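You operate a simulated robot arm through the tools that you are given. There is no shell and no other tool. Be economical: measure what you need, move in short steps, check, and stop when the job is done.

You run a simulated robot arm. Do the job below in one go: nothing can be reset, and whatever is moved stays where it is left.

TASK
Fetch the five metre label clip and set it on top of the white beacon. Then press the zero key of the winder three times. Then fetch the south junction box and set it on top of the big silver reel. Do these in the order given. Set down upright: five metre label clip.

The check looks at the end state, three seconds after you hand in, the way a careful person would. Anything else that was tipped, shoved, dropped, spilled or broken makes it a failure.

THE ROBOT
A 6-joint arm with a fingered hand on a trunk, on a base that drives. Base frame: it is fixed to the floor where the robot stands at the start and does not move with it; the origin is under the middle of the robot, x ahead of it, y to its left, z up. Units: m, rad, N and s.
Its first joint turns from -2.897 to 2.897 rad. Places, roughly: big silver reel [-1.25, 7.25, 0.75]; south junction box [-1, 7, 0.75]; white beacon [0.5, -1.75, 0.75]; zero key of the winder [0.8, -1.2, 1]. Payload 5 kg.
Tool frame: the origin (TCP) lies between the finger pads and is the grasp point; the fingertips stand 0.036 m ahead of it; z points along the fingers, y is the line along which they close. The gripper opens to 0.12 m. The gripper's body begins 0.042 m behind the TCP. The gripper is a hand of 4 fingers: y runs from the thumb to the fingers, the wrist lies at [-0.019, -0.123, -0.211] in the tool frame, and closing takes about 1.5 s.
Orientation is told as [roll, pitch, yaw] about the base's x, y, z axes, in that order, counted from this pose: with the fingers straight down and the wrist toward the robot, the tool's x, y and z point along [0, 1, 0], [1, 0, 0] and [0, 0, -1] of the base frame.

THE INTERFACE
- The arm moves only by the tool step_arm. Its argument "steps" is a list of rows, each a list of 6 numbers: the shift along the base's x, y, z in cm, then the turn, a rotation vector about the base's x, y, z in rad. In form: [[tx, ty, tz, wx, wy, wz], ...]. A call has 1 to 20 rows; each row shifts and turns the commanded pose from where the row before left it. "jaw" is the gripper command, from -1 (fully open) to 1 (shut), values between in proportion, set as the call begins (left out, the last holds). Rows are played at 5 a second. More than 0.05 m and 0.15 rad between two rows, or a gripper value outside its range, and nothing of the call is played. A pose out of reach is approached as far as the arm can. The call stops where the force on the tool passes 40 N (or 10 N more than at its start, if that is more) or the arm is blocked; 0.2 s more then pass. Each finger travels about 0.045 m/s and halts on what it meets, pressing with about 24 N; the grip force reading is that of the motor and also rises with nothing between the fingers. The clock runs only during rows and for 0.2 s after the last one: add rows that do not move to give the fingers time. The reply holds the time, the measured pose of the TCP, the force on the tool along the base axes, the opening and the grip force, in the units named above and with some noise, with the torque about the TCP (base axes, N m) and any sound that the robot's microphone picked up.
- Cameras (640 x 400 px; columns grow to the right, rows downward): "scene" is now at [0.0922, -0.0123, 1.7157]; the picture's right is [-0.20, -0.98, 0.00], its down [-0.87, 0.17, -0.47] and it looks along [0.46, -0.09, -0.88] (base axes); focal length 251 px, centre (320, 200). "wrist" rides on the gripper at [0.073, -0.101, -0.142] in the tool frame; the picture's right is [-0.79, 0.29, -0.54], its down [-0.56, -0.70, 0.44] and it looks along [-0.25, 0.65, 0.71] (tool axes); focal length 280 px, centre (320, 200). There is no depth. A picture from a camera that has moved, and an enlarged one, comes with that camera's place and axes in the base frame and with its lens.
- grab_frame(camera): a new picture of that camera. The clock stands still meanwhile.
- lift_body(by): slides the trunk up (or, below 0, down) by that many m; the arm and the scene camera ride with it, the base frame stays. It gives what a move gives, with no picture.
- drive_base(legs): drives the robot by 1 to 6 legs, each [ahead, turn to the left] in m and rad, along the robot's own axes; the way and the turn of a leg run together, so that a leg with both is an arc; at most 1.5 m and 3.142 rad a leg. The arm and the cameras ride along, it lands a little off, and it stops where it bumps. It gives what a move gives.
- finger_targets(index, middle, ring, thumb_bend, thumb_turn): sets how far each is bent, from 0 (flat) to 1 (curled in); at 0.3 the hand is open as for a grip, at 0.7 the pads meet at the TCP. One left out holds its place. A second passes; each finger stops where it meets its share of the squeeze, and holds until it gets a number again. A gripper value or a shape takes the hand back. It gives what a move gives, with no picture; readings hold the bend of each and the force on the fingers (four entries, about 0 where the hand has none), thumb and palm. thumb_turn goes from beside the hand (0) to across from the fingers (1), as for a grip.
- preshape(shape): the hand has 4 fingers and takes this shape, open, in about a second: jaw (thumb against the fingers, like two jaws); tri (thumb and two fingers); tip (a fingertip pinch); poke (one finger out to press); point (the index stretched); flat (the hand flat); cup (the hand cupped); fist (a fist). The gripper value then closes the fingers along that shape, each until it touches; the sizes above hold for jaw. It gives what a move gives, with no picture.
- aim_head(pan, tilt): turns the head with the scene camera to pan (to the left, within 1.501 rad either way) and tilt (down, from -0.506 to 1.204), counted from straight ahead of the robot. It gives what a move gives.
- inspect(camera, box): a new picture of the part [left, top, right, bottom] of that camera's present view, enlarged. The clock stands still meanwhile.
- close_job(): hands the job in; it is judged then, once.

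Go step by step. Nothing tells you exact positions but the pictures and the camera data: compare them with the known pose of the tool, close in by small moves and look again before you grip or let go. The budget is 165 turns and 108 pictures, counting those below and the enlarged ones. Unless the task says otherwise, let go and move clear before handing in.

The tools are called after ">>>" by a JSON object that holds its "op" and its "data". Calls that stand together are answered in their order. step_arm: Moves the arm, as the interface text tells. Its arguments: {"type":"object","properties":{"steps":{"type":"array","items":{"type":"array","items":{"type":"number"}}},"jaw":{"type":"number"}},"required":["steps"]} The other tools are called the same way: lift_body (by) slides the trunk up or down; preshape (shape) gives the hand a shape; finger_targets (index, middle, ring, thumb_bend, thumb_turn) moves the fingers one by one; drive_base (legs) drives the base; aim_head (pan, tilt) turns the head that bears the scene camera; grab_frame (camera) takes a picture; inspect (camera, box) takes an enlarged picture of a part of a camera's view; close_job () hands the job in.

At the start:

```text
clock: 0.0
position: [0.5962, 0.0192, 1.0506]
ee_rot: [-0.002, -0.001, 0.0]
ft_force: [-0.2, -0.2, 0.0]
moment: [0.02, 0.0, 0.0]
finger_gap: 0.1196
gripper_force: 0.1
shape: jaw
bend: [0.3, 0.3, 0.3, 0.3, 0.98]
finger forces: [0.0, 0.0, 0.0, 0.0, 0.0, 0.0]
trunk travel left (down, up): [-0.75, 0.09]
robot x, y, heading: [-0.0005, 0.0009, 0.001]
head pan, tilt: [-0.197, 1.082]
```

scene: 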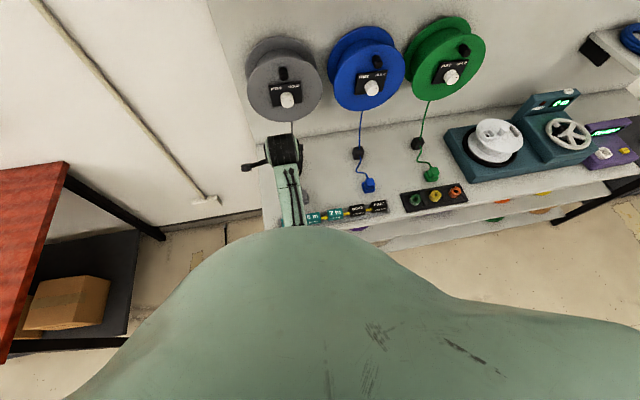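
wrist: 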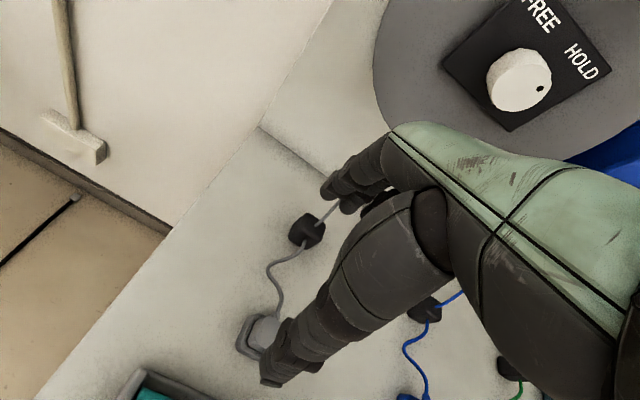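

I see a bench with cable reels, a row of labelled clips at its front edge, and a winder to the right. I'll look at the clips closely and look to the right for the beacon.

>>> {"op": "inspect", "data": {"camera": "scene", "box": [240, 130, 480, 280]}}

>>> {"op": "aim_head", "data": {"pan": -1.0, "tilt": 0.7}}

>>> {"op": "grab_frame", "data": {"camera": "scene"}}

```text
2.67 times, centred on (360, 205) of scene
camera zoom: at [0.0922, -0.0123, 1.7157], right [-0.2, -0.98, 0.0], down [-0.87, 0.17, -0.47], along [0.46, -0.09, -0.88], focal length 669 px, centre (213, 187)
```

zoom: 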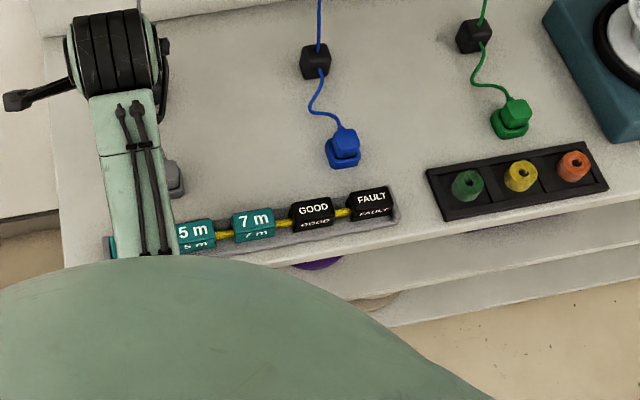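

```text
clock: 1.1
position: [0.5955, 0.0188, 1.0513]
ee_rot: [0.0, 0.0, -0.001]
ft_force: [0.6, -0.4, 0.1]
moment: [-0.01, 0.05, 0.0]
finger_gap: 0.1195
gripper_force: 0.0
shape: jaw
bend: [0.3, 0.3, 0.3, 0.3, 0.98]
finger forces: [0.0, 0.0, 0.0, 0.0, 0.0, 0.0]
trunk travel left (down, up): [-0.75, 0.09]
robot x, y, heading: [-0.0017, -0.0035, -0.003]
head pan, tilt: [-1.0, 0.7]
```

```text
104 pictures are left
camera scene: at [0.0752, -0.0712, 1.7445], right [-0.84, -0.54, 0.0], down [-0.35, 0.54, -0.76], along [0.41, -0.64, -0.64], focal length 251 px, centre (320, 200)
```

scene: 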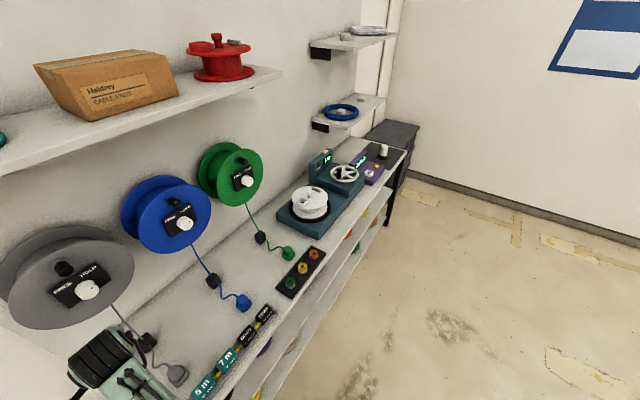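

The white beacon appears to be on the dark plate at the bench's far right end, and the winder stands before it. Zoom in there.

>>> {"op": "inspect", "data": {"camera": "scene", "box": [270, 110, 430, 210]}}

>>> {"op": "inspect", "data": {"camera": "scene", "box": [160, 280, 320, 400]}}

```text
4.00 times, centred on (350, 160) of scene
camera zoom: at [0.0752, -0.0712, 1.7445], right [-0.84, -0.54, 0.0], down [-0.35, 0.54, -0.76], along [0.41, -0.64, -0.64], focal length 1004 px, centre (200, 360)
```

zoom: 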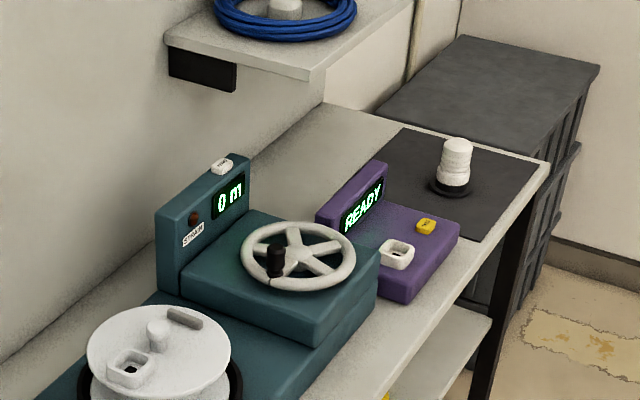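

```text
3.33 times, centred on (240, 340) of scene
camera zoom: at [0.0752, -0.0712, 1.7445], right [-0.84, -0.54, 0.0], down [-0.35, 0.54, -0.76], along [0.41, -0.64, -0.64], focal length 836 px, centre (587, -267)
```

zoom: 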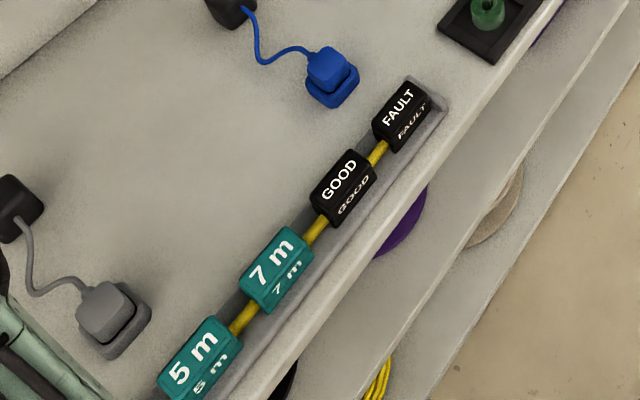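

The zero key looks like the white button on top of the winder's display panel. The 5 m clip I place at about (0.50, -0.06, 0.79), between neighbours. I draw the arm back for a clear look at it with the wrist camera.

>>> {"op": "step_arm", "data": {"steps": [[-3, -1, -1.25, 0, 0, 0], [-3, -1, -1.25, 0, 0, 0], [-3, -1, -1.25, 0, 0, 0], [-3, -1, -1.25, 0, 0, 0], [-3, -1, -1.25, 0, 0, 0], [-3, -1, -1.25, 0, 0, 0], [-3, -1, -1.25, 0, 0, 0], [-3, -1, -1.25, 0, 0, 0]]}}

>>> {"op": "grab_frame", "data": {"camera": "wrist"}}

>>> {"op": "aim_head", "data": {"pan": -0.3, "tilt": 1.0}}

>>> {"op": "grab_frame", "data": {"camera": "scene"}}

```text
clock: 3.0
position: [0.4457, -0.097, 1.0102]
ee_rot: [-0.079, -0.16, 0.013]
ft_force: [-0.2, 1.1, -0.6]
moment: [-0.03, -0.01, -0.01]
finger_gap: 0.1198
gripper_force: 0.1
shape: jaw
bend: [0.3, 0.3, 0.3, 0.3, 0.98]
finger forces: [0.1, 0.0, 0.1, 0.1, 0.1, 0.0]
trunk travel left (down, up): [-0.75, 0.09]
robot x, y, heading: [-0.001, 0.0022, -0.001]
head pan, tilt: [-1.0, 0.7]
stopped in row 8: the arm was blocked; the commanded pose is now the measured one
```

```text
101 pictures are left
camera wrist: at [0.3228, -0.0148, 1.1286], right [0.2, -0.74, 0.64], down [-0.62, -0.6, -0.5], along [0.76, -0.3, -0.58], focal length 280 px, centre (320, 200)
```

wrist: 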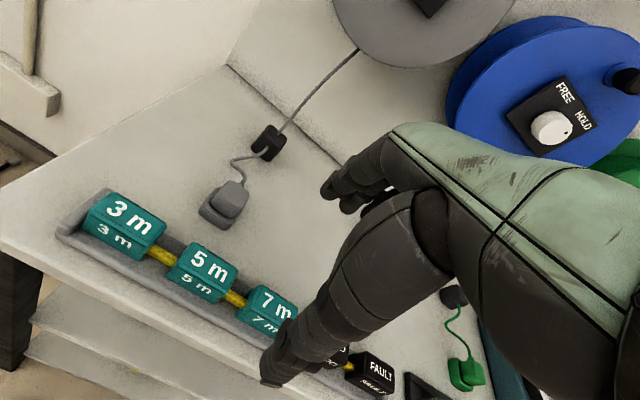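

```text
clock: 4.0
position: [0.4463, -0.0984, 1.0088]
ee_rot: [-0.079, -0.156, 0.011]
ft_force: [0.4, 0.4, 0.0]
moment: [0.0, -0.01, -0.03]
finger_gap: 0.1199
gripper_force: 0.0
shape: jaw
bend: [0.3, 0.3, 0.3, 0.3, 0.98]
finger forces: [0.0, 0.0, 0.1, 0.1, 0.1, 0.1]
trunk travel left (down, up): [-0.75, 0.09]
robot x, y, heading: [0.0012, 0.0023, 0.003]
head pan, tilt: [-0.3, 1.0]
```

```text
100 pictures are left
camera scene: at [0.1047, -0.0239, 1.7204], right [-0.3, -0.95, 0.0], down [-0.81, 0.25, -0.54], along [0.51, -0.16, -0.84], focal length 251 px, centre (320, 200)
```

scene: 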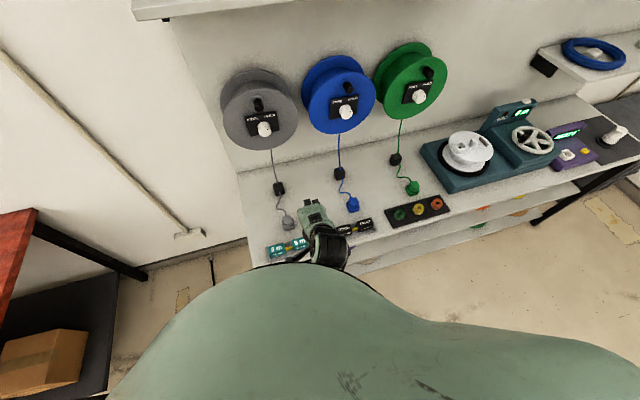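

Wrist view shows the 3 m / 5 m / 7 m clips in a row with yellow links between them. Zoom to see how the clip is held.

>>> {"op": "inspect", "data": {"camera": "wrist", "box": [50, 170, 310, 340]}}

>>> {"op": "preshape", "data": {"shape": "tri"}}

>>> {"op": "grab_frame", "data": {"camera": "wrist"}}

```text
2.35 times, centred on (180, 255) of wrist
camera zoom: at [0.323, -0.0153, 1.1272], right [0.2, -0.74, 0.64], down [-0.62, -0.6, -0.5], along [0.76, -0.3, -0.58], focal length 660 px, centre (649, 71)
```

zoom: 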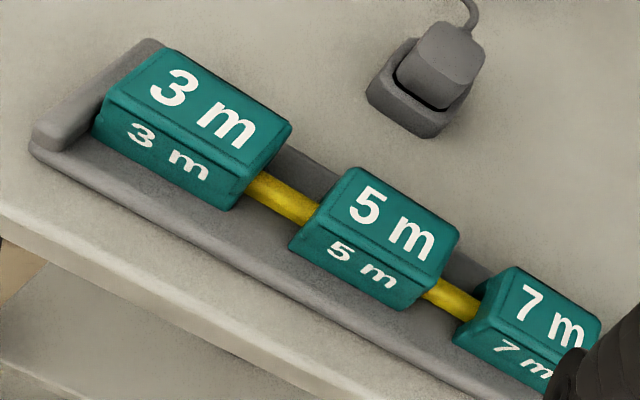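

```text
clock: 4.9
position: [0.4462, -0.0984, 1.0094]
ee_rot: [-0.078, -0.155, 0.012]
ft_force: [0.4, 1.0, -0.4]
moment: [-0.02, 0.03, -0.01]
finger_gap: 0.1195
gripper_force: 0.0
shape: tri
bend: [0.3, 0.3, 0.99, 0.3, 0.98]
finger forces: [0.1, 0.0, 0.1, 0.0, 0.2, 0.0]
trunk travel left (down, up): [-0.75, 0.09]
robot x, y, heading: [-0.0016, 0.0013, -0.001]
head pan, tilt: [-0.3, 1.0]
```

```text
98 pictures are left
camera wrist: at [0.323, -0.0152, 1.1273], right [0.2, -0.74, 0.64], down [-0.62, -0.6, -0.5], along [0.76, -0.3, -0.58], focal length 280 px, centre (320, 200)
```

wrist: 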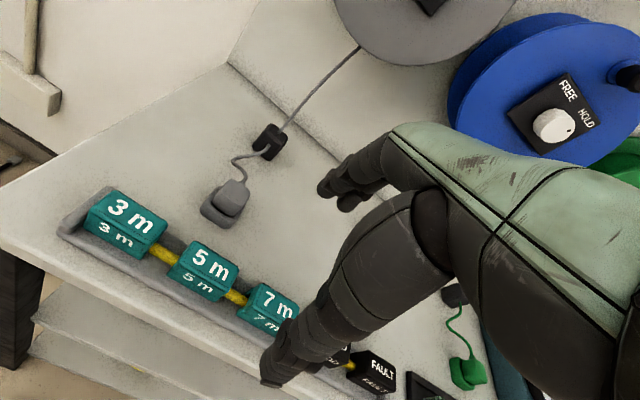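

The clip is a saddle over a yellow rod, about 7 cm long in y and 3 cm across x, centred near (0.508, -0.067) with its top near 0.80. The tri shape suits it. I move above it and level the hand.

>>> {"op": "step_arm", "data": {"steps": [[2, 1, 0, 0.026, 0.052, -0.004], [2, 1, 0, 0.026, 0.052, -0.004], [2.2, 1.1, 0, 0.026, 0.051, -0.004], [0, 0, -2, 0, 0, 0], [0, 0, -2, 0, 0, 0], [0, 0, -2, 0, 0, 0], [0, 0, 0, 0, 0, 0]]}}

>>> {"op": "grab_frame", "data": {"camera": "wrist"}}

>>> {"op": "inspect", "data": {"camera": "scene", "box": [230, 160, 390, 280]}}

```text
clock: 6.5
position: [0.5029, -0.0632, 0.9513]
ee_rot: [-0.002, -0.006, -0.008]
ft_force: [0.0, 0.1, 0.5]
moment: [0.01, 0.01, 0.03]
finger_gap: 0.1198
gripper_force: 0.1
shape: tri
bend: [0.3, 0.3, 0.99, 0.3, 0.98]
finger forces: [0.0, 0.0, 0.0, 0.0, 0.0, 0.2]
trunk travel left (down, up): [-0.75, 0.09]
robot x, y, heading: [-0.0015, -0.0001, 0.001]
head pan, tilt: [-0.3, 1.0]
```

```text
97 pictures are left
camera wrist: at [0.4, 0.0101, 1.0916], right [0.28, -0.79, 0.54], down [-0.7, -0.56, -0.45], along [0.65, -0.26, -0.71], focal length 280 px, centre (320, 200)
```

wrist: 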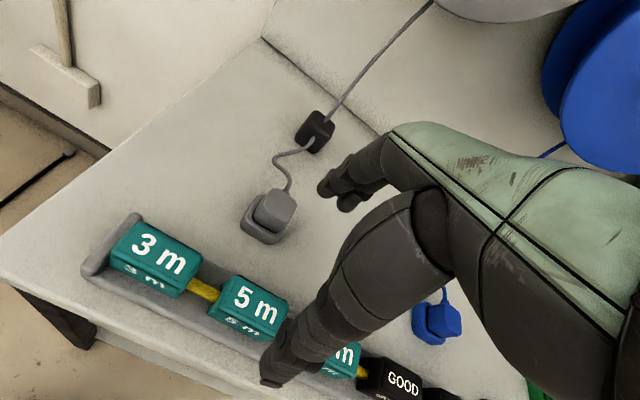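

```text
3.33 times, centred on (310, 220) of scene
camera zoom: at [0.0956, -0.0207, 1.7212], right [-0.3, -0.96, 0.0], down [-0.8, 0.25, -0.54], along [0.52, -0.16, -0.84], focal length 836 px, centre (353, 133)
```

zoom: 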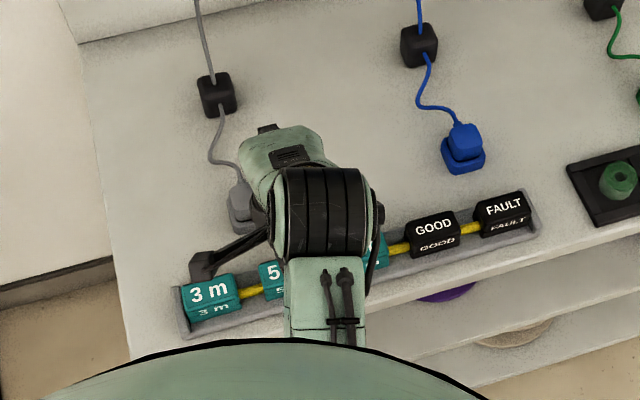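

The hand geometry matches what I expect. I descend to 0.865 (tips still above the clip) and look again.

>>> {"op": "step_arm", "data": {"steps": [[0, -0.4, -2, 0, 0, 0], [0, 0, -2, 0, 0, 0], [0, 0, -2, 0, 0, 0], [0, 0, -2, 0, 0, 0], [0, 0, 0, 0, 0, 0]]}}

>>> {"op": "grab_frame", "data": {"camera": "wrist"}}

>>> {"op": "inspect", "data": {"camera": "scene", "box": [230, 190, 390, 290]}}

```text
clock: 7.7
position: [0.5004, -0.0678, 0.8755]
ee_rot: [-0.001, -0.017, -0.009]
ft_force: [-11.3, -4.5, 36.4]
moment: [0.21, -2.47, -0.26]
finger_gap: 0.12
gripper_force: 0.2
shape: tri
bend: [0.28, 0.3, 0.99, 0.3, 0.98]
finger forces: [36.6, 0.0, 0.1, 0.1, 0.0, 0.0]
trunk travel left (down, up): [-0.75, 0.09]
robot x, y, heading: [-0.0018, 0.0005, 0.003]
head pan, tilt: [-0.3, 1.0]
```

```text
95 pictures are left
camera wrist: at [0.3969, 0.0062, 1.0166], right [0.27, -0.79, 0.55], down [-0.7, -0.56, -0.45], along [0.66, -0.26, -0.7], focal length 280 px, centre (320, 200)
```

wrist: 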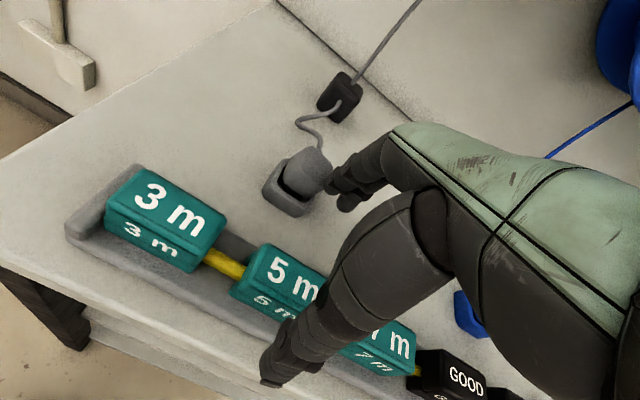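

```text
4.00 times, centred on (310, 240) of scene
camera zoom: at [0.0891, -0.0207, 1.7222], right [-0.3, -0.96, 0.0], down [-0.8, 0.25, -0.54], along [0.52, -0.16, -0.84], focal length 1004 px, centre (360, 40)
```

zoom: 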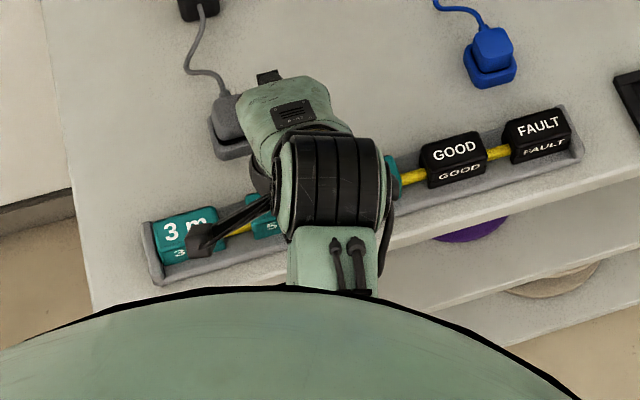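

The index finger met the grey plug behind the clip (36 N). I go straight up, and will narrow the opening before descending again.

>>> {"op": "step_arm", "data": {"steps": [[0, 0, 2, 0, 0, 0], [0, 0, 2, 0, 0, 0], [0, 0, 2, 0, 0, 0], [0, 0, 2, 0, 0, 0], [0, 0, 0, 0, 0, 0]]}}

>>> {"op": "grab_frame", "data": {"camera": "wrist"}}

>>> {"op": "inspect", "data": {"camera": "wrist", "box": [210, 120, 370, 220]}}

```text
clock: 8.9
position: [0.5022, -0.0688, 0.9512]
ee_rot: [0.0, -0.005, -0.006]
ft_force: [-0.8, -0.2, 0.1]
moment: [-0.03, -0.01, 0.03]
finger_gap: 0.1198
gripper_force: 0.1
shape: tri
bend: [0.3, 0.3, 0.99, 0.3, 0.98]
finger forces: [0.1, 0.0, 0.0, 0.0, 0.0, 0.0]
trunk travel left (down, up): [-0.75, 0.09]
robot x, y, heading: [-0.0007, 0.0001, -0.003]
head pan, tilt: [-0.3, 1.0]
```

```text
93 pictures are left
camera wrist: at [0.4002, 0.0057, 1.0921], right [0.28, -0.79, 0.54], down [-0.7, -0.56, -0.45], along [0.65, -0.26, -0.71], focal length 280 px, centre (320, 200)
```

wrist: 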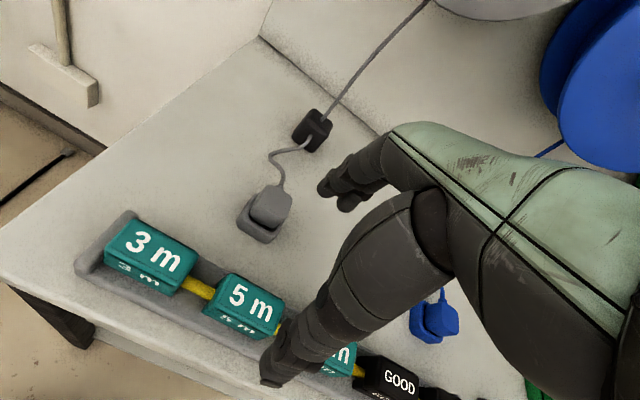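

```text
4.00 times, centred on (290, 170) of wrist
camera zoom: at [0.4002, 0.0057, 1.0921], right [0.28, -0.79, 0.54], down [-0.7, -0.56, -0.45], along [0.65, -0.26, -0.71], focal length 1122 px, centre (440, 320)
```

zoom: 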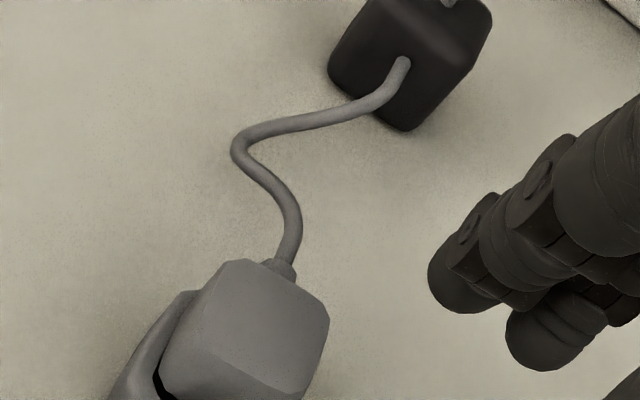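

The plug looks undisturbed in its stand. I now narrow the opening to roughly 7 cm and look.

>>> {"op": "step_arm", "data": {"steps": [[0, 0, 0, 0, 0, 0], [0, 0, 0, 0, 0, 0], [0, 0, 0, 0, 0, 0], [0, 0, 0, 0, 0, 0], [0, 0, 0, 0, 0, 0]], "jaw": -0.1}}

>>> {"op": "grab_frame", "data": {"camera": "wrist"}}

```text
clock: 10.1
position: [0.5018, -0.07, 0.95]
ee_rot: [-0.003, -0.005, -0.008]
ft_force: [-0.2, 0.2, 0.3]
moment: [-0.01, -0.01, 0.0]
finger_gap: 0.0663
gripper_force: 0.1
shape: tri
bend: [0.74, 0.43, 0.99, 0.67, 1.0]
finger forces: [0.0, 0.1, 0.1, 0.0, 0.1, 0.0]
trunk travel left (down, up): [-0.75, 0.09]
robot x, y, heading: [0.0006, -0.0016, -0.001]
head pan, tilt: [-0.3, 1.0]
```

```text
91 pictures are left
camera wrist: at [0.4006, 0.0058, 1.0919], right [0.28, -0.79, 0.54], down [-0.7, -0.56, -0.45], along [0.65, -0.26, -0.71], focal length 280 px, centre (320, 200)
```

wrist: 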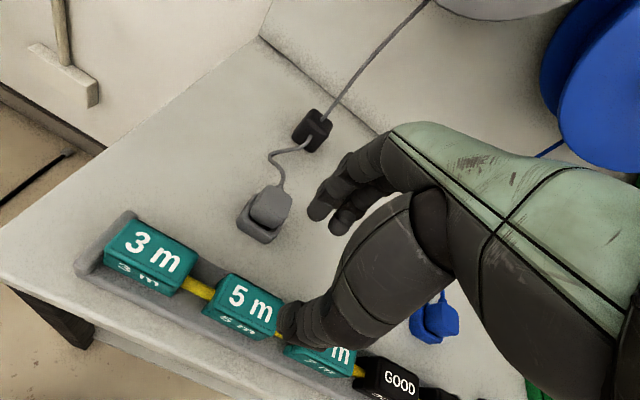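

The tri closing is uneven across fingers, so I set the fingers directly, half closed with the ring curled away.

>>> {"op": "finger_targets", "data": {"index": 0.48, "middle": 0.48, "ring": 1.0, "thumb_bend": 0.48, "thumb_turn": 1.0}}

>>> {"op": "grab_frame", "data": {"camera": "wrist"}}

>>> {"op": "inspect", "data": {"camera": "scene", "box": [230, 160, 390, 280]}}

```text
clock: 11.1
position: [0.5033, -0.0686, 0.9496]
ee_rot: [0.0, -0.007, -0.008]
ft_force: [0.3, 0.5, 0.4]
moment: [0.04, 0.0, -0.01]
finger_gap: 0.0696
gripper_force: 0.1
shape: fingers
bend: [0.48, 0.48, 1.0, 0.48, 1.0]
finger forces: [0.0, 0.0, 0.0, 0.1, 0.1, 0.0]
trunk travel left (down, up): [-0.75, 0.09]
robot x, y, heading: [0.0034, 0.003, -0.003]
head pan, tilt: [-0.3, 1.0]
```

```text
90 pictures are left
camera wrist: at [0.4006, 0.0058, 1.0919], right [0.28, -0.79, 0.54], down [-0.7, -0.56, -0.45], along [0.65, -0.26, -0.71], focal length 280 px, centre (320, 200)
```

wrist: 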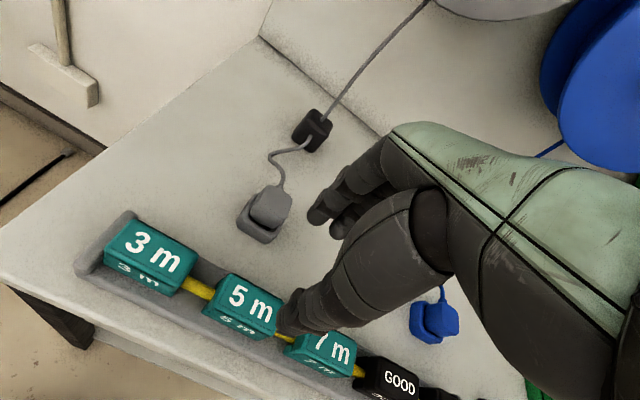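

```text
3.33 times, centred on (310, 220) of scene
camera zoom: at [0.0957, -0.0205, 1.7212], right [-0.3, -0.96, 0.0], down [-0.8, 0.25, -0.54], along [0.52, -0.16, -0.84], focal length 836 px, centre (353, 133)
```

zoom: 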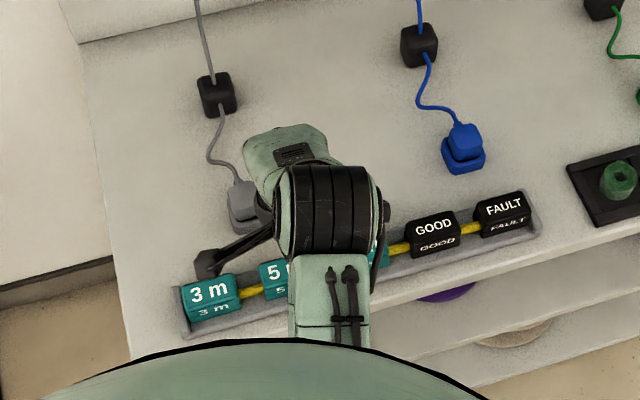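

Index and middle are now at y -0.058/-0.083 and the thumb at -0.069, straddling the clip. I descend part way and look.

>>> {"op": "step_arm", "data": {"steps": [[0, 0, -2, 0, 0, 0], [0, 0, -2, 0, 0, 0], [0, 0, -2, 0, 0, 0], [0, 0, -1.5, 0, 0, 0], [0, 0, 0, 0, 0, 0]]}}

>>> {"op": "grab_frame", "data": {"camera": "wrist"}}

>>> {"op": "inspect", "data": {"camera": "wrist", "box": [200, 180, 400, 380]}}

```text
clock: 12.3
position: [0.5037, -0.0686, 0.8744]
ee_rot: [-0.003, -0.006, -0.007]
ft_force: [-1.9, 0.9, 0.8]
moment: [-0.03, 0.08, 0.01]
finger_gap: 0.0723
gripper_force: 1.0
shape: fingers
bend: [0.48, 0.48, 1.0, 0.47, 1.0]
finger forces: [0.0, 0.1, 0.0, 0.0, 1.7, 0.1]
trunk travel left (down, up): [-0.75, 0.09]
robot x, y, heading: [0.0017, -0.0022, -0.002]
head pan, tilt: [-0.3, 1.0]
```

```text
88 pictures are left
camera wrist: at [0.4006, 0.0061, 1.0164], right [0.28, -0.79, 0.54], down [-0.7, -0.56, -0.45], along [0.65, -0.26, -0.71], focal length 280 px, centre (320, 200)
```

wrist: 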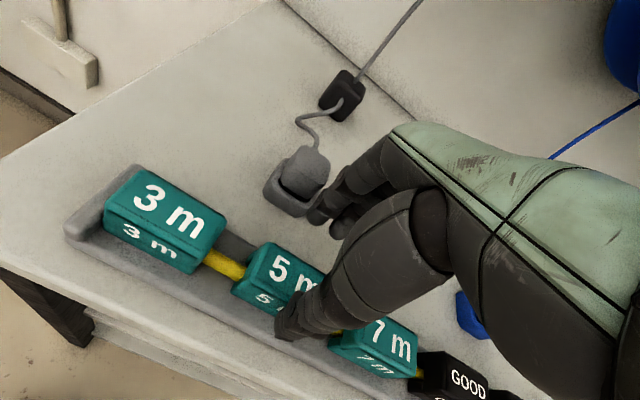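

```text
2.00 times, centred on (300, 280) of wrist
camera zoom: at [0.4006, 0.0061, 1.0164], right [0.28, -0.79, 0.54], down [-0.7, -0.56, -0.45], along [0.65, -0.26, -0.71], focal length 561 px, centre (360, 40)
```

zoom: 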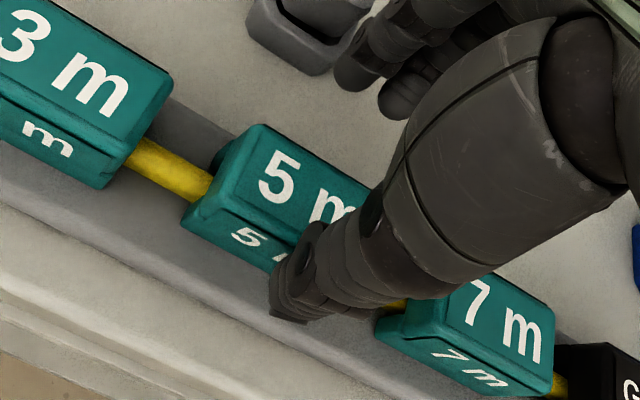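

The thumb already touches the clip's front face, so the clip is nearer and taller than I thought: x about 0.483, top about 0.83–0.84. I go up, shift 2 cm toward the robot and look again.

>>> {"op": "step_arm", "data": {"steps": [[-0.3, 0, 1.5, 0, 0, 0], [-0.7, 0, 0.5, 0, 0, 0], [-1, 0, 0, 0, 0, 0], [0, 0, 0, 0, 0, 0]]}}

>>> {"op": "inspect", "data": {"camera": "wrist", "box": [200, 180, 400, 380]}}

```text
clock: 13.3
position: [0.4829, -0.0693, 0.8949]
ee_rot: [0.0, -0.006, -0.007]
ft_force: [0.2, -0.4, 0.5]
moment: [-0.03, -0.01, 0.03]
finger_gap: 0.0702
gripper_force: 0.1
shape: fingers
bend: [0.48, 0.48, 1.0, 0.48, 1.0]
finger forces: [0.0, 0.0, 0.1, 0.0, 0.0, 0.1]
trunk travel left (down, up): [-0.75, 0.09]
robot x, y, heading: [0.0008, 0.0022, -0.003]
head pan, tilt: [-0.3, 1.0]
```

```text
2.00 times, centred on (300, 280) of wrist
camera zoom: at [0.3803, 0.0055, 1.0365], right [0.28, -0.79, 0.54], down [-0.7, -0.56, -0.45], along [0.65, -0.26, -0.71], focal length 561 px, centre (360, 40)
```

zoom: 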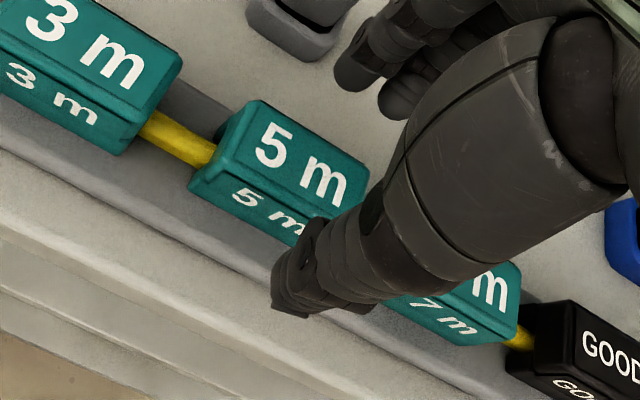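

The clip sits unmoved, with the hand now straddling it. I descend in small steps, watching finger forces.

>>> {"op": "step_arm", "data": {"steps": [[0, 0, -1, 0, 0, 0], [0, 0, -1, 0, 0, 0], [0, 0, -1, 0, 0, 0], [0, 0, 0, 0, 0, 0]]}}

>>> {"op": "inspect", "data": {"camera": "wrist", "box": [200, 180, 400, 380]}}

```text
clock: 14.3
position: [0.4811, -0.0695, 0.8654]
ee_rot: [0.0, -0.006, -0.008]
ft_force: [1.0, 0.5, -0.4]
moment: [0.0, 0.06, 0.01]
finger_gap: 0.0702
gripper_force: 0.1
shape: fingers
bend: [0.48, 0.48, 1.0, 0.48, 1.0]
finger forces: [0.0, 0.0, 0.1, 0.1, 0.0, 0.0]
trunk travel left (down, up): [-0.75, 0.09]
robot x, y, heading: [-0.0029, -0.0016, 0.001]
head pan, tilt: [-0.3, 1.0]
```

```text
2.00 times, centred on (300, 280) of wrist
camera zoom: at [0.3798, 0.0059, 1.0069], right [0.28, -0.79, 0.54], down [-0.7, -0.56, -0.45], along [0.66, -0.26, -0.71], focal length 561 px, centre (360, 40)
```

zoom: 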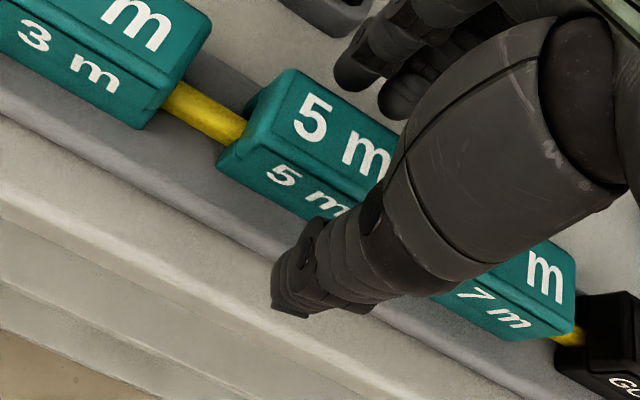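

I centre the hand along the clip (+5 mm in y) and go down another 1.7 cm, then look before closing.

>>> {"op": "step_arm", "data": {"steps": [[0, 0.5, 0, 0, 0, 0], [0, 0, -1, 0, 0, 0], [0, 0, -0.7, 0, 0, 0], [0, 0, 0, 0, 0, 0]]}}

>>> {"op": "inspect", "data": {"camera": "wrist", "box": [200, 150, 400, 350]}}

```text
clock: 15.3
position: [0.4813, -0.0641, 0.8491]
ee_rot: [-0.002, -0.004, -0.007]
ft_force: [0.0, -0.6, 0.7]
moment: [0.0, 0.0, 0.04]
finger_gap: 0.0705
gripper_force: 0.1
shape: fingers
bend: [0.48, 0.48, 1.0, 0.48, 1.0]
finger forces: [0.0, 0.0, 0.0, 0.1, 0.0, 0.0]
trunk travel left (down, up): [-0.75, 0.09]
robot x, y, heading: [-0.0018, -0.003, -0.001]
head pan, tilt: [-0.3, 1.0]
```

```text
2.00 times, centred on (300, 250) of wrist
camera zoom: at [0.3796, 0.0108, 0.9904], right [0.28, -0.79, 0.54], down [-0.7, -0.56, -0.45], along [0.65, -0.26, -0.71], focal length 561 px, centre (360, 100)
```

zoom: 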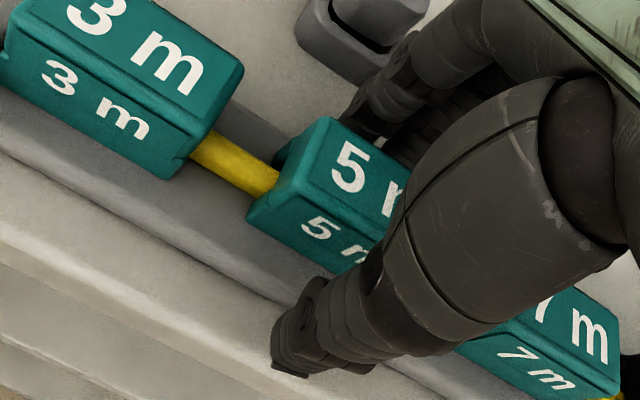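

The fingers are behind the clip and the thumb in front, free of contact. I close gradually.

>>> {"op": "finger_targets", "data": {"index": 0.6, "middle": 0.6, "thumb_bend": 0.6}}

>>> {"op": "inspect", "data": {"camera": "wrist", "box": [200, 150, 400, 350]}}

```text
clock: 16.3
position: [0.4819, -0.0637, 0.85]
ee_rot: [-0.004, -0.009, -0.006]
ft_force: [5.3, -1.1, 17.7]
moment: [-0.22, -0.58, 0.07]
finger_gap: 0.0389
gripper_force: 9.9
shape: fingers
bend: [0.59, 0.57, 1.0, 0.58, 1.0]
finger forces: [2.6, 14.3, 0.0, 0.0, 3.2, 0.0]
trunk travel left (down, up): [-0.75, 0.09]
robot x, y, heading: [0.0008, 0.0022, 0.005]
head pan, tilt: [-0.3, 1.0]
```

```text
2.00 times, centred on (300, 250) of wrist
camera zoom: at [0.3798, 0.0107, 0.9917], right [0.28, -0.79, 0.55], down [-0.7, -0.56, -0.45], along [0.66, -0.26, -0.71], focal length 561 px, centre (360, 100)
```

zoom: 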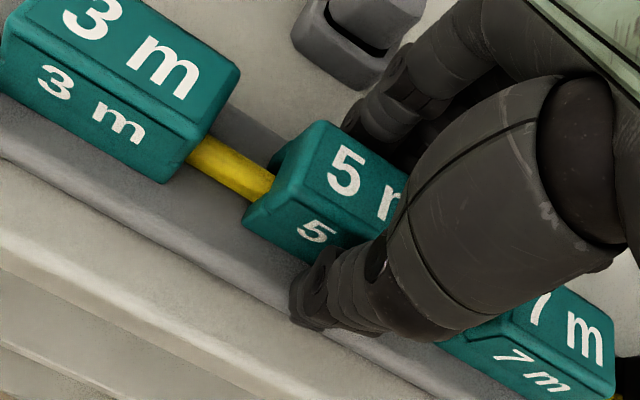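

All three touch the clip at a gap of 39 mm. I squeeze more firmly.

>>> {"op": "finger_targets", "data": {"index": 0.8, "middle": 0.8, "thumb_bend": 0.8}}

>>> {"op": "inspect", "data": {"camera": "wrist", "box": [200, 150, 400, 350]}}

```text
clock: 17.3
position: [0.4815, -0.0647, 0.85]
ee_rot: [-0.002, -0.008, -0.007]
ft_force: [8.3, -2.3, 21.1]
moment: [-0.1, -0.6, -0.1]
finger_gap: 0.0372
gripper_force: 21.7
shape: fingers
bend: [0.6, 0.55, 1.0, 0.61, 1.0]
finger forces: [17.8, 12.7, 0.0, 0.1, 12.4, 0.2]
trunk travel left (down, up): [-0.75, 0.09]
robot x, y, heading: [-0.002, 0.001, 0.004]
head pan, tilt: [-0.3, 1.0]
```

```text
2.00 times, centred on (300, 250) of wrist
camera zoom: at [0.3795, 0.0105, 0.9913], right [0.28, -0.79, 0.55], down [-0.7, -0.56, -0.45], along [0.66, -0.26, -0.71], focal length 561 px, centre (360, 100)
```

zoom: 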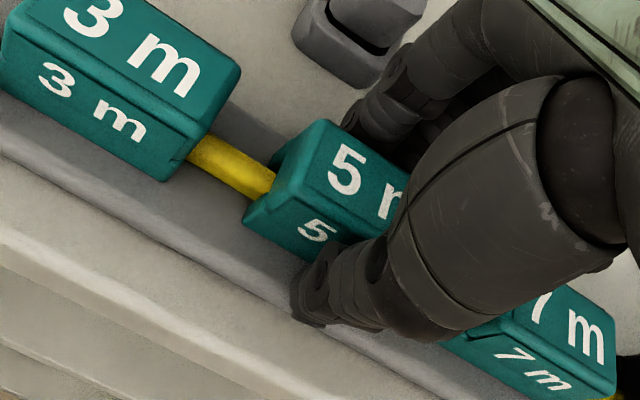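

The grip reads 22 N with the clip still level. I lift it slowly by 4 cm and check.

>>> {"op": "step_arm", "data": {"steps": [[0, 0, 0.5, 0, 0, 0], [0, 0, 0.5, 0, 0, 0], [0, 0, 1, 0, 0, 0], [0, 0, 1, 0, 0, 0], [0, 0, 1, 0, 0, 0], [0, 0, 0, 0, 0, 0]]}}

>>> {"op": "grab_frame", "data": {"camera": "wrist"}}

```text
clock: 18.7
position: [0.4825, -0.0646, 0.8888]
ee_rot: [-0.003, -0.004, -0.006]
ft_force: [-0.1, -0.3, -0.8]
moment: [0.01, -0.05, 0.01]
finger_gap: 0.0316
gripper_force: 11.6
shape: fingers
bend: [0.61, 0.58, 1.0, 0.64, 1.0]
finger forces: [7.3, 4.5, 0.0, 0.0, 11.8, 0.0]
trunk travel left (down, up): [-0.75, 0.09]
robot x, y, heading: [0.0015, 0.0012, 0.0]
head pan, tilt: [-0.3, 1.0]
```

```text
81 pictures are left
camera wrist: at [0.3805, 0.0096, 1.0306], right [0.28, -0.79, 0.54], down [-0.7, -0.56, -0.45], along [0.65, -0.26, -0.71], focal length 280 px, centre (320, 200)
```

wrist: 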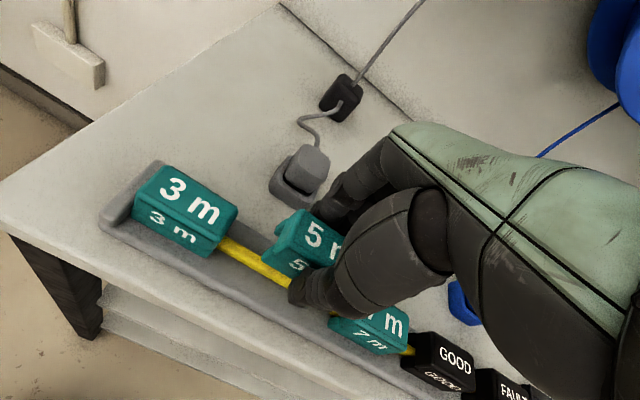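

The clip came off the rod and is held. I raise it clear of everything and look.

>>> {"op": "step_arm", "data": {"steps": [[0, 0, 2, 0, 0, 0], [0, 0, 2, 0, 0, 0], [0, 0, 2, 0, 0, 0], [0, 0, 2, 0, 0, 0], [0, 0, 2, 0, 0, 0], [0, 0, 2, 0, 0, 0], [0, 0, 2, 0, 0, 0], [0, 0, 0, 0, 0, 0]]}}

>>> {"op": "inspect", "data": {"camera": "wrist", "box": [200, 150, 400, 350]}}

>>> {"op": "aim_head", "data": {"pan": -1.3, "tilt": 0.8}}

>>> {"op": "grab_frame", "data": {"camera": "scene"}}

```text
clock: 20.5
position: [0.482, -0.0636, 1.0296]
ee_rot: [-0.003, -0.005, -0.007]
ft_force: [-0.8, -0.2, 0.4]
moment: [-0.01, -0.01, -0.03]
finger_gap: 0.0314
gripper_force: 11.7
shape: fingers
bend: [0.61, 0.58, 1.0, 0.64, 1.0]
finger forces: [7.3, 4.6, 0.1, 0.0, 11.8, 0.0]
trunk travel left (down, up): [-0.75, 0.09]
robot x, y, heading: [-0.0019, -0.0004, -0.001]
head pan, tilt: [-0.3, 1.0]
```

```text
2.00 times, centred on (300, 250) of wrist
camera zoom: at [0.3795, 0.0103, 1.1711], right [0.28, -0.79, 0.54], down [-0.7, -0.56, -0.45], along [0.65, -0.26, -0.71], focal length 561 px, centre (360, 100)
```

zoom: 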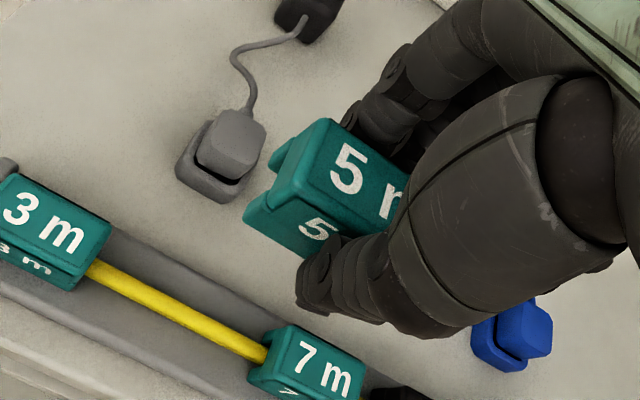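

```text
clock: 21.8
position: [0.4827, -0.064, 1.0287]
ee_rot: [0.0, -0.004, -0.007]
ft_force: [0.5, -0.5, -1.8]
moment: [0.04, -0.03, 0.0]
finger_gap: 0.0317
gripper_force: 12.4
shape: fingers
bend: [0.61, 0.58, 1.0, 0.64, 1.0]
finger forces: [7.4, 4.5, 0.0, 0.0, 11.8, 0.0]
trunk travel left (down, up): [-0.75, 0.09]
robot x, y, heading: [-0.0005, 0.0005, 0.001]
head pan, tilt: [-1.3, 0.799]
```

```text
79 pictures are left
camera scene: at [0.0508, -0.0776, 1.7363], right [-0.96, -0.27, 0.0], down [-0.19, 0.69, -0.7], along [0.19, -0.67, -0.72], focal length 251 px, centre (320, 200)
```

scene: 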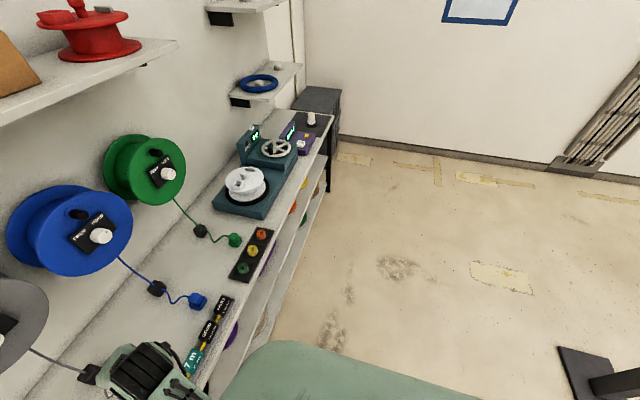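

The clip is held level and securely. I turn right, drive along the bench to about y = -1.7, then face the bench again.

>>> {"op": "drive_base", "data": {"legs": [[0, -1.571], [1.4, 0], [0.25, 0]]}}

>>> {"op": "drive_base", "data": {"legs": [[0, 1.571]]}}

>>> {"op": "aim_head", "data": {"pan": 0.1, "tilt": 0.9}}

>>> {"op": "grab_frame", "data": {"camera": "scene"}}

>>> {"op": "grab_frame", "data": {"camera": "wrist"}}

```text
clock: 34.2
position: [-0.1193, -2.164, 1.0295]
ee_rot: [-0.002, -0.004, -1.603]
ft_force: [0.4, 0.6, -0.8]
moment: [0.02, 0.04, 0.0]
finger_gap: 0.0312
gripper_force: 11.4
shape: fingers
bend: [0.61, 0.58, 1.0, 0.64, 1.0]
finger forces: [7.2, 4.3, 0.1, 0.0, 11.6, 0.0]
trunk travel left (down, up): [-0.75, 0.09]
robot x, y, heading: [-0.041, -1.6879, -1.6]
head pan, tilt: [-1.3, 0.799]
```

```text
clock: 38.5
position: [0.4371, -1.7613, 1.0287]
ee_rot: [-0.001, -0.005, -0.03]
ft_force: [-1.1, 0.4, -0.5]
moment: [-0.02, -0.04, -0.01]
finger_gap: 0.0308
gripper_force: 10.8
shape: fingers
bend: [0.61, 0.58, 1.0, 0.64, 1.0]
finger forces: [7.1, 4.1, 0.0, 0.0, 11.0, 0.0]
trunk travel left (down, up): [-0.75, 0.09]
robot x, y, heading: [-0.042, -1.6845, -0.024]
head pan, tilt: [-1.3, 0.799]
```

```text
clock: 40.0
position: [0.4383, -1.7606, 1.03]
ee_rot: [-0.001, -0.006, -0.032]
ft_force: [0.2, 0.2, 0.2]
moment: [-0.02, -0.01, -0.02]
finger_gap: 0.0311
gripper_force: 11.1
shape: fingers
bend: [0.61, 0.58, 1.0, 0.64, 1.0]
finger forces: [7.0, 4.1, 0.1, 0.1, 11.0, 0.0]
trunk travel left (down, up): [-0.75, 0.09]
robot x, y, heading: [-0.0447, -1.6859, -0.024]
head pan, tilt: [0.099, 0.901]
```

```text
78 pictures are left
camera scene: at [0.0618, -1.6803, 1.7284], right [0.07, -1.0, 0.0], down [-0.78, -0.06, -0.62], along [0.62, 0.05, -0.78], focal length 251 px, centre (320, 200)
```

scene: 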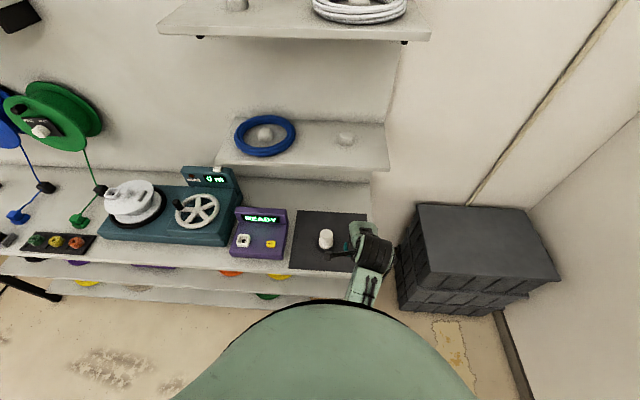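

```text
77 pictures are left
camera wrist: at [0.3371, -1.6845, 1.1708], right [0.26, -0.8, 0.54], down [-0.72, -0.54, -0.45], along [0.65, -0.27, -0.71], focal length 280 px, centre (320, 200)
```

wrist: 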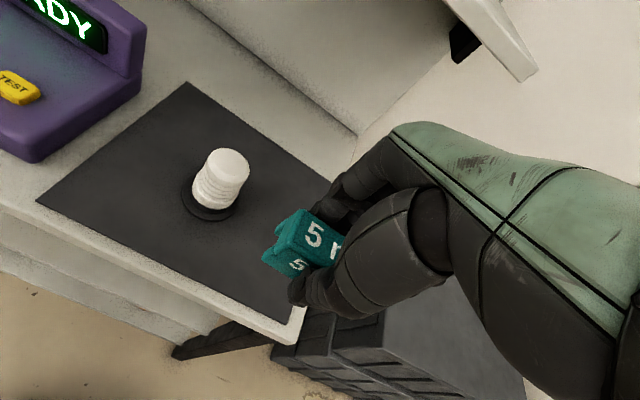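

The beacon stands near (0.573, -1.663) with its top near z 0.88. I zoom in on it and on the held clip from both cameras.

>>> {"op": "inspect", "data": {"camera": "wrist", "box": [160, 130, 360, 330]}}

>>> {"op": "inspect", "data": {"camera": "scene", "box": [280, 200, 400, 280]}}

```text
2.00 times, centred on (260, 230) of wrist
camera zoom: at [0.3371, -1.6845, 1.1708], right [0.26, -0.8, 0.54], down [-0.72, -0.54, -0.45], along [0.65, -0.27, -0.71], focal length 561 px, centre (440, 140)
```

zoom: 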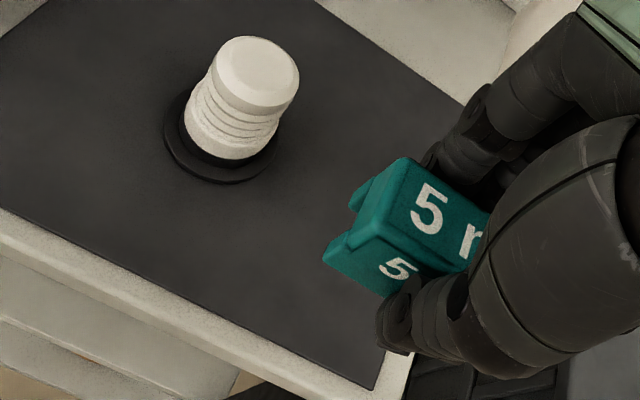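

```text
5.00 times, centred on (340, 240) of scene
camera zoom: at [0.0618, -1.6803, 1.7284], right [0.07, -1.0, 0.0], down [-0.78, -0.06, -0.62], along [0.62, 0.05, -0.78], focal length 1255 px, centre (220, 0)
```

zoom: 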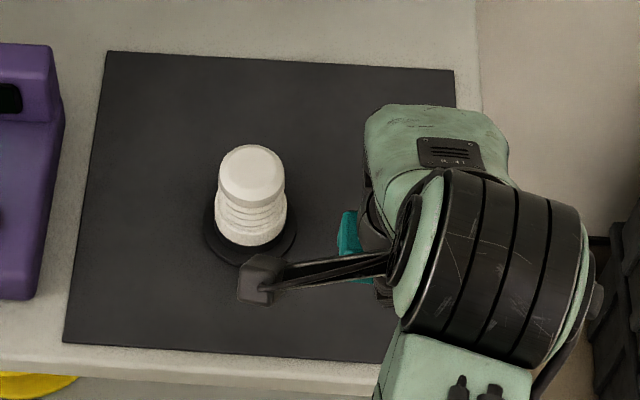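

The beacon top is flat, about 5 cm wide, centred at (0.575, -1.665, 0.868). I carry the clip over it at height, then look.

>>> {"op": "step_arm", "data": {"steps": [[2.75, 1.9, 0, 0, 0, 0], [2.75, 1.9, 0, 0, 0, 0], [2.75, 1.9, 0, 0, 0, 0], [2.75, 1.95, 0, 0, 0, 0], [2.7, 1.95, 0, 0, 0, 0.03], [0, 0, -2.5, 0, 0, 0], [0, 0, -2.5, 0, 0, 0], [0, 0, 0, 0, 0, 0]]}}

>>> {"op": "inspect", "data": {"camera": "wrist", "box": [180, 150, 380, 350]}}

>>> {"op": "inspect", "data": {"camera": "scene", "box": [260, 170, 400, 260]}}

```text
clock: 41.8
position: [0.5737, -1.6665, 0.9788]
ee_rot: [-0.003, -0.007, -0.003]
ft_force: [-0.5, -0.4, -0.3]
moment: [-0.03, 0.02, 0.01]
finger_gap: 0.0308
gripper_force: 11.0
shape: fingers
bend: [0.61, 0.58, 1.0, 0.64, 1.0]
finger forces: [6.9, 4.2, 0.0, 0.1, 11.1, 0.0]
trunk travel left (down, up): [-0.75, 0.09]
robot x, y, heading: [-0.0405, -1.6855, -0.027]
head pan, tilt: [0.099, 0.901]
```

```text
2.00 times, centred on (280, 250) of wrist
camera zoom: at [0.4713, -1.592, 1.1214], right [0.28, -0.79, 0.54], down [-0.7, -0.56, -0.45], along [0.66, -0.25, -0.71], focal length 561 px, centre (400, 100)
```

zoom: 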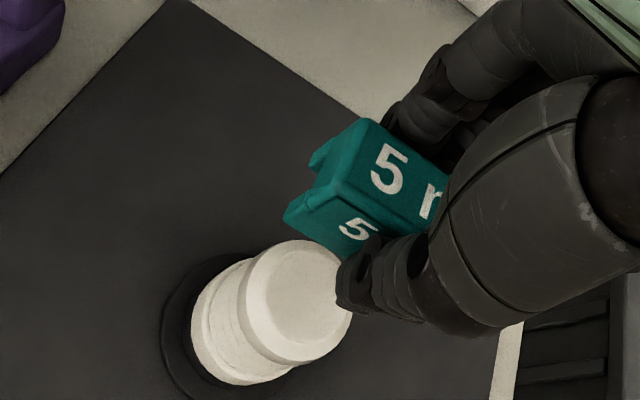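

```text
4.44 times, centred on (330, 215) of scene
camera zoom: at [0.062, -1.68, 1.7284], right [0.07, -1.0, 0.0], down [-0.78, -0.06, -0.62], along [0.62, 0.05, -0.78], focal length 1115 px, centre (276, 133)
```

zoom: 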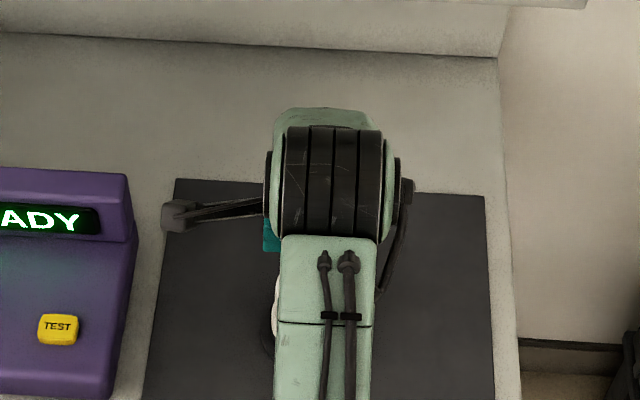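

From this closer view the beacon sits slightly nearer the robot and to the right; I correct by (-6, -5) mm, come down 3 cm and look again.

>>> {"op": "step_arm", "data": {"steps": [[-0.6, -0.5, 0, 0, 0, 0], [0, 0, -1.5, 0, 0, 0], [0, 0, -1.5, 0, 0, 0], [0, 0, 0, 0, 0, 0]]}}

>>> {"op": "inspect", "data": {"camera": "wrist", "box": [180, 150, 380, 350]}}

```text
clock: 42.8
position: [0.5691, -1.6702, 0.9507]
ee_rot: [-0.002, -0.008, -0.003]
ft_force: [-0.3, -0.4, -1.1]
moment: [0.01, 0.0, 0.01]
finger_gap: 0.0306
gripper_force: 10.6
shape: fingers
bend: [0.61, 0.58, 1.0, 0.64, 1.0]
finger forces: [7.0, 4.1, 0.0, 0.0, 11.0, 0.0]
trunk travel left (down, up): [-0.75, 0.09]
robot x, y, heading: [-0.0416, -1.6859, -0.022]
head pan, tilt: [0.099, 0.901]
```

```text
2.00 times, centred on (280, 250) of wrist
camera zoom: at [0.466, -1.5973, 1.0909], right [0.28, -0.79, 0.54], down [-0.7, -0.56, -0.45], along [0.66, -0.25, -0.71], focal length 561 px, centre (400, 100)
```

zoom: 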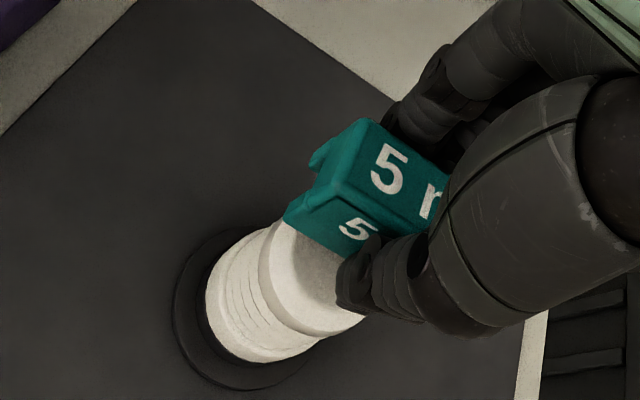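

I nudge a further 6 mm toward the robot and come down 1.5 cm, then look.

>>> {"op": "step_arm", "data": {"steps": [[-0.6, 0, 0, 0, 0, 0], [0, 0, -0.8, 0, 0, 0], [0, 0, -0.7, 0, 0, 0], [0, 0, 0, 0, 0, 0]]}}

>>> {"op": "inspect", "data": {"camera": "wrist", "box": [220, 180, 340, 300]}}

```text
clock: 43.8
position: [0.5626, -1.6694, 0.9356]
ee_rot: [-0.001, -0.005, -0.002]
ft_force: [0.0, 0.3, 0.9]
moment: [-0.03, 0.02, 0.02]
finger_gap: 0.0311
gripper_force: 11.4
shape: fingers
bend: [0.61, 0.58, 1.0, 0.64, 1.0]
finger forces: [6.9, 4.2, 0.1, 0.1, 11.2, 0.1]
trunk travel left (down, up): [-0.75, 0.09]
robot x, y, heading: [-0.0399, -1.6854, -0.023]
head pan, tilt: [0.099, 0.901]
```

```text
3.33 times, centred on (280, 240) of wrist
camera zoom: at [0.4598, -1.5962, 1.0762], right [0.28, -0.79, 0.54], down [-0.7, -0.56, -0.45], along [0.66, -0.25, -0.71], focal length 935 px, centre (453, 67)
```

zoom: 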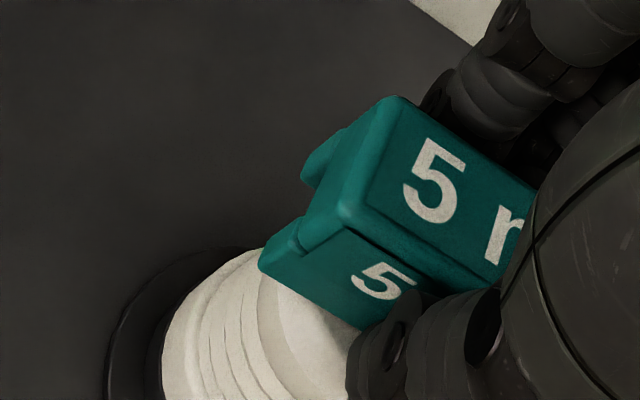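

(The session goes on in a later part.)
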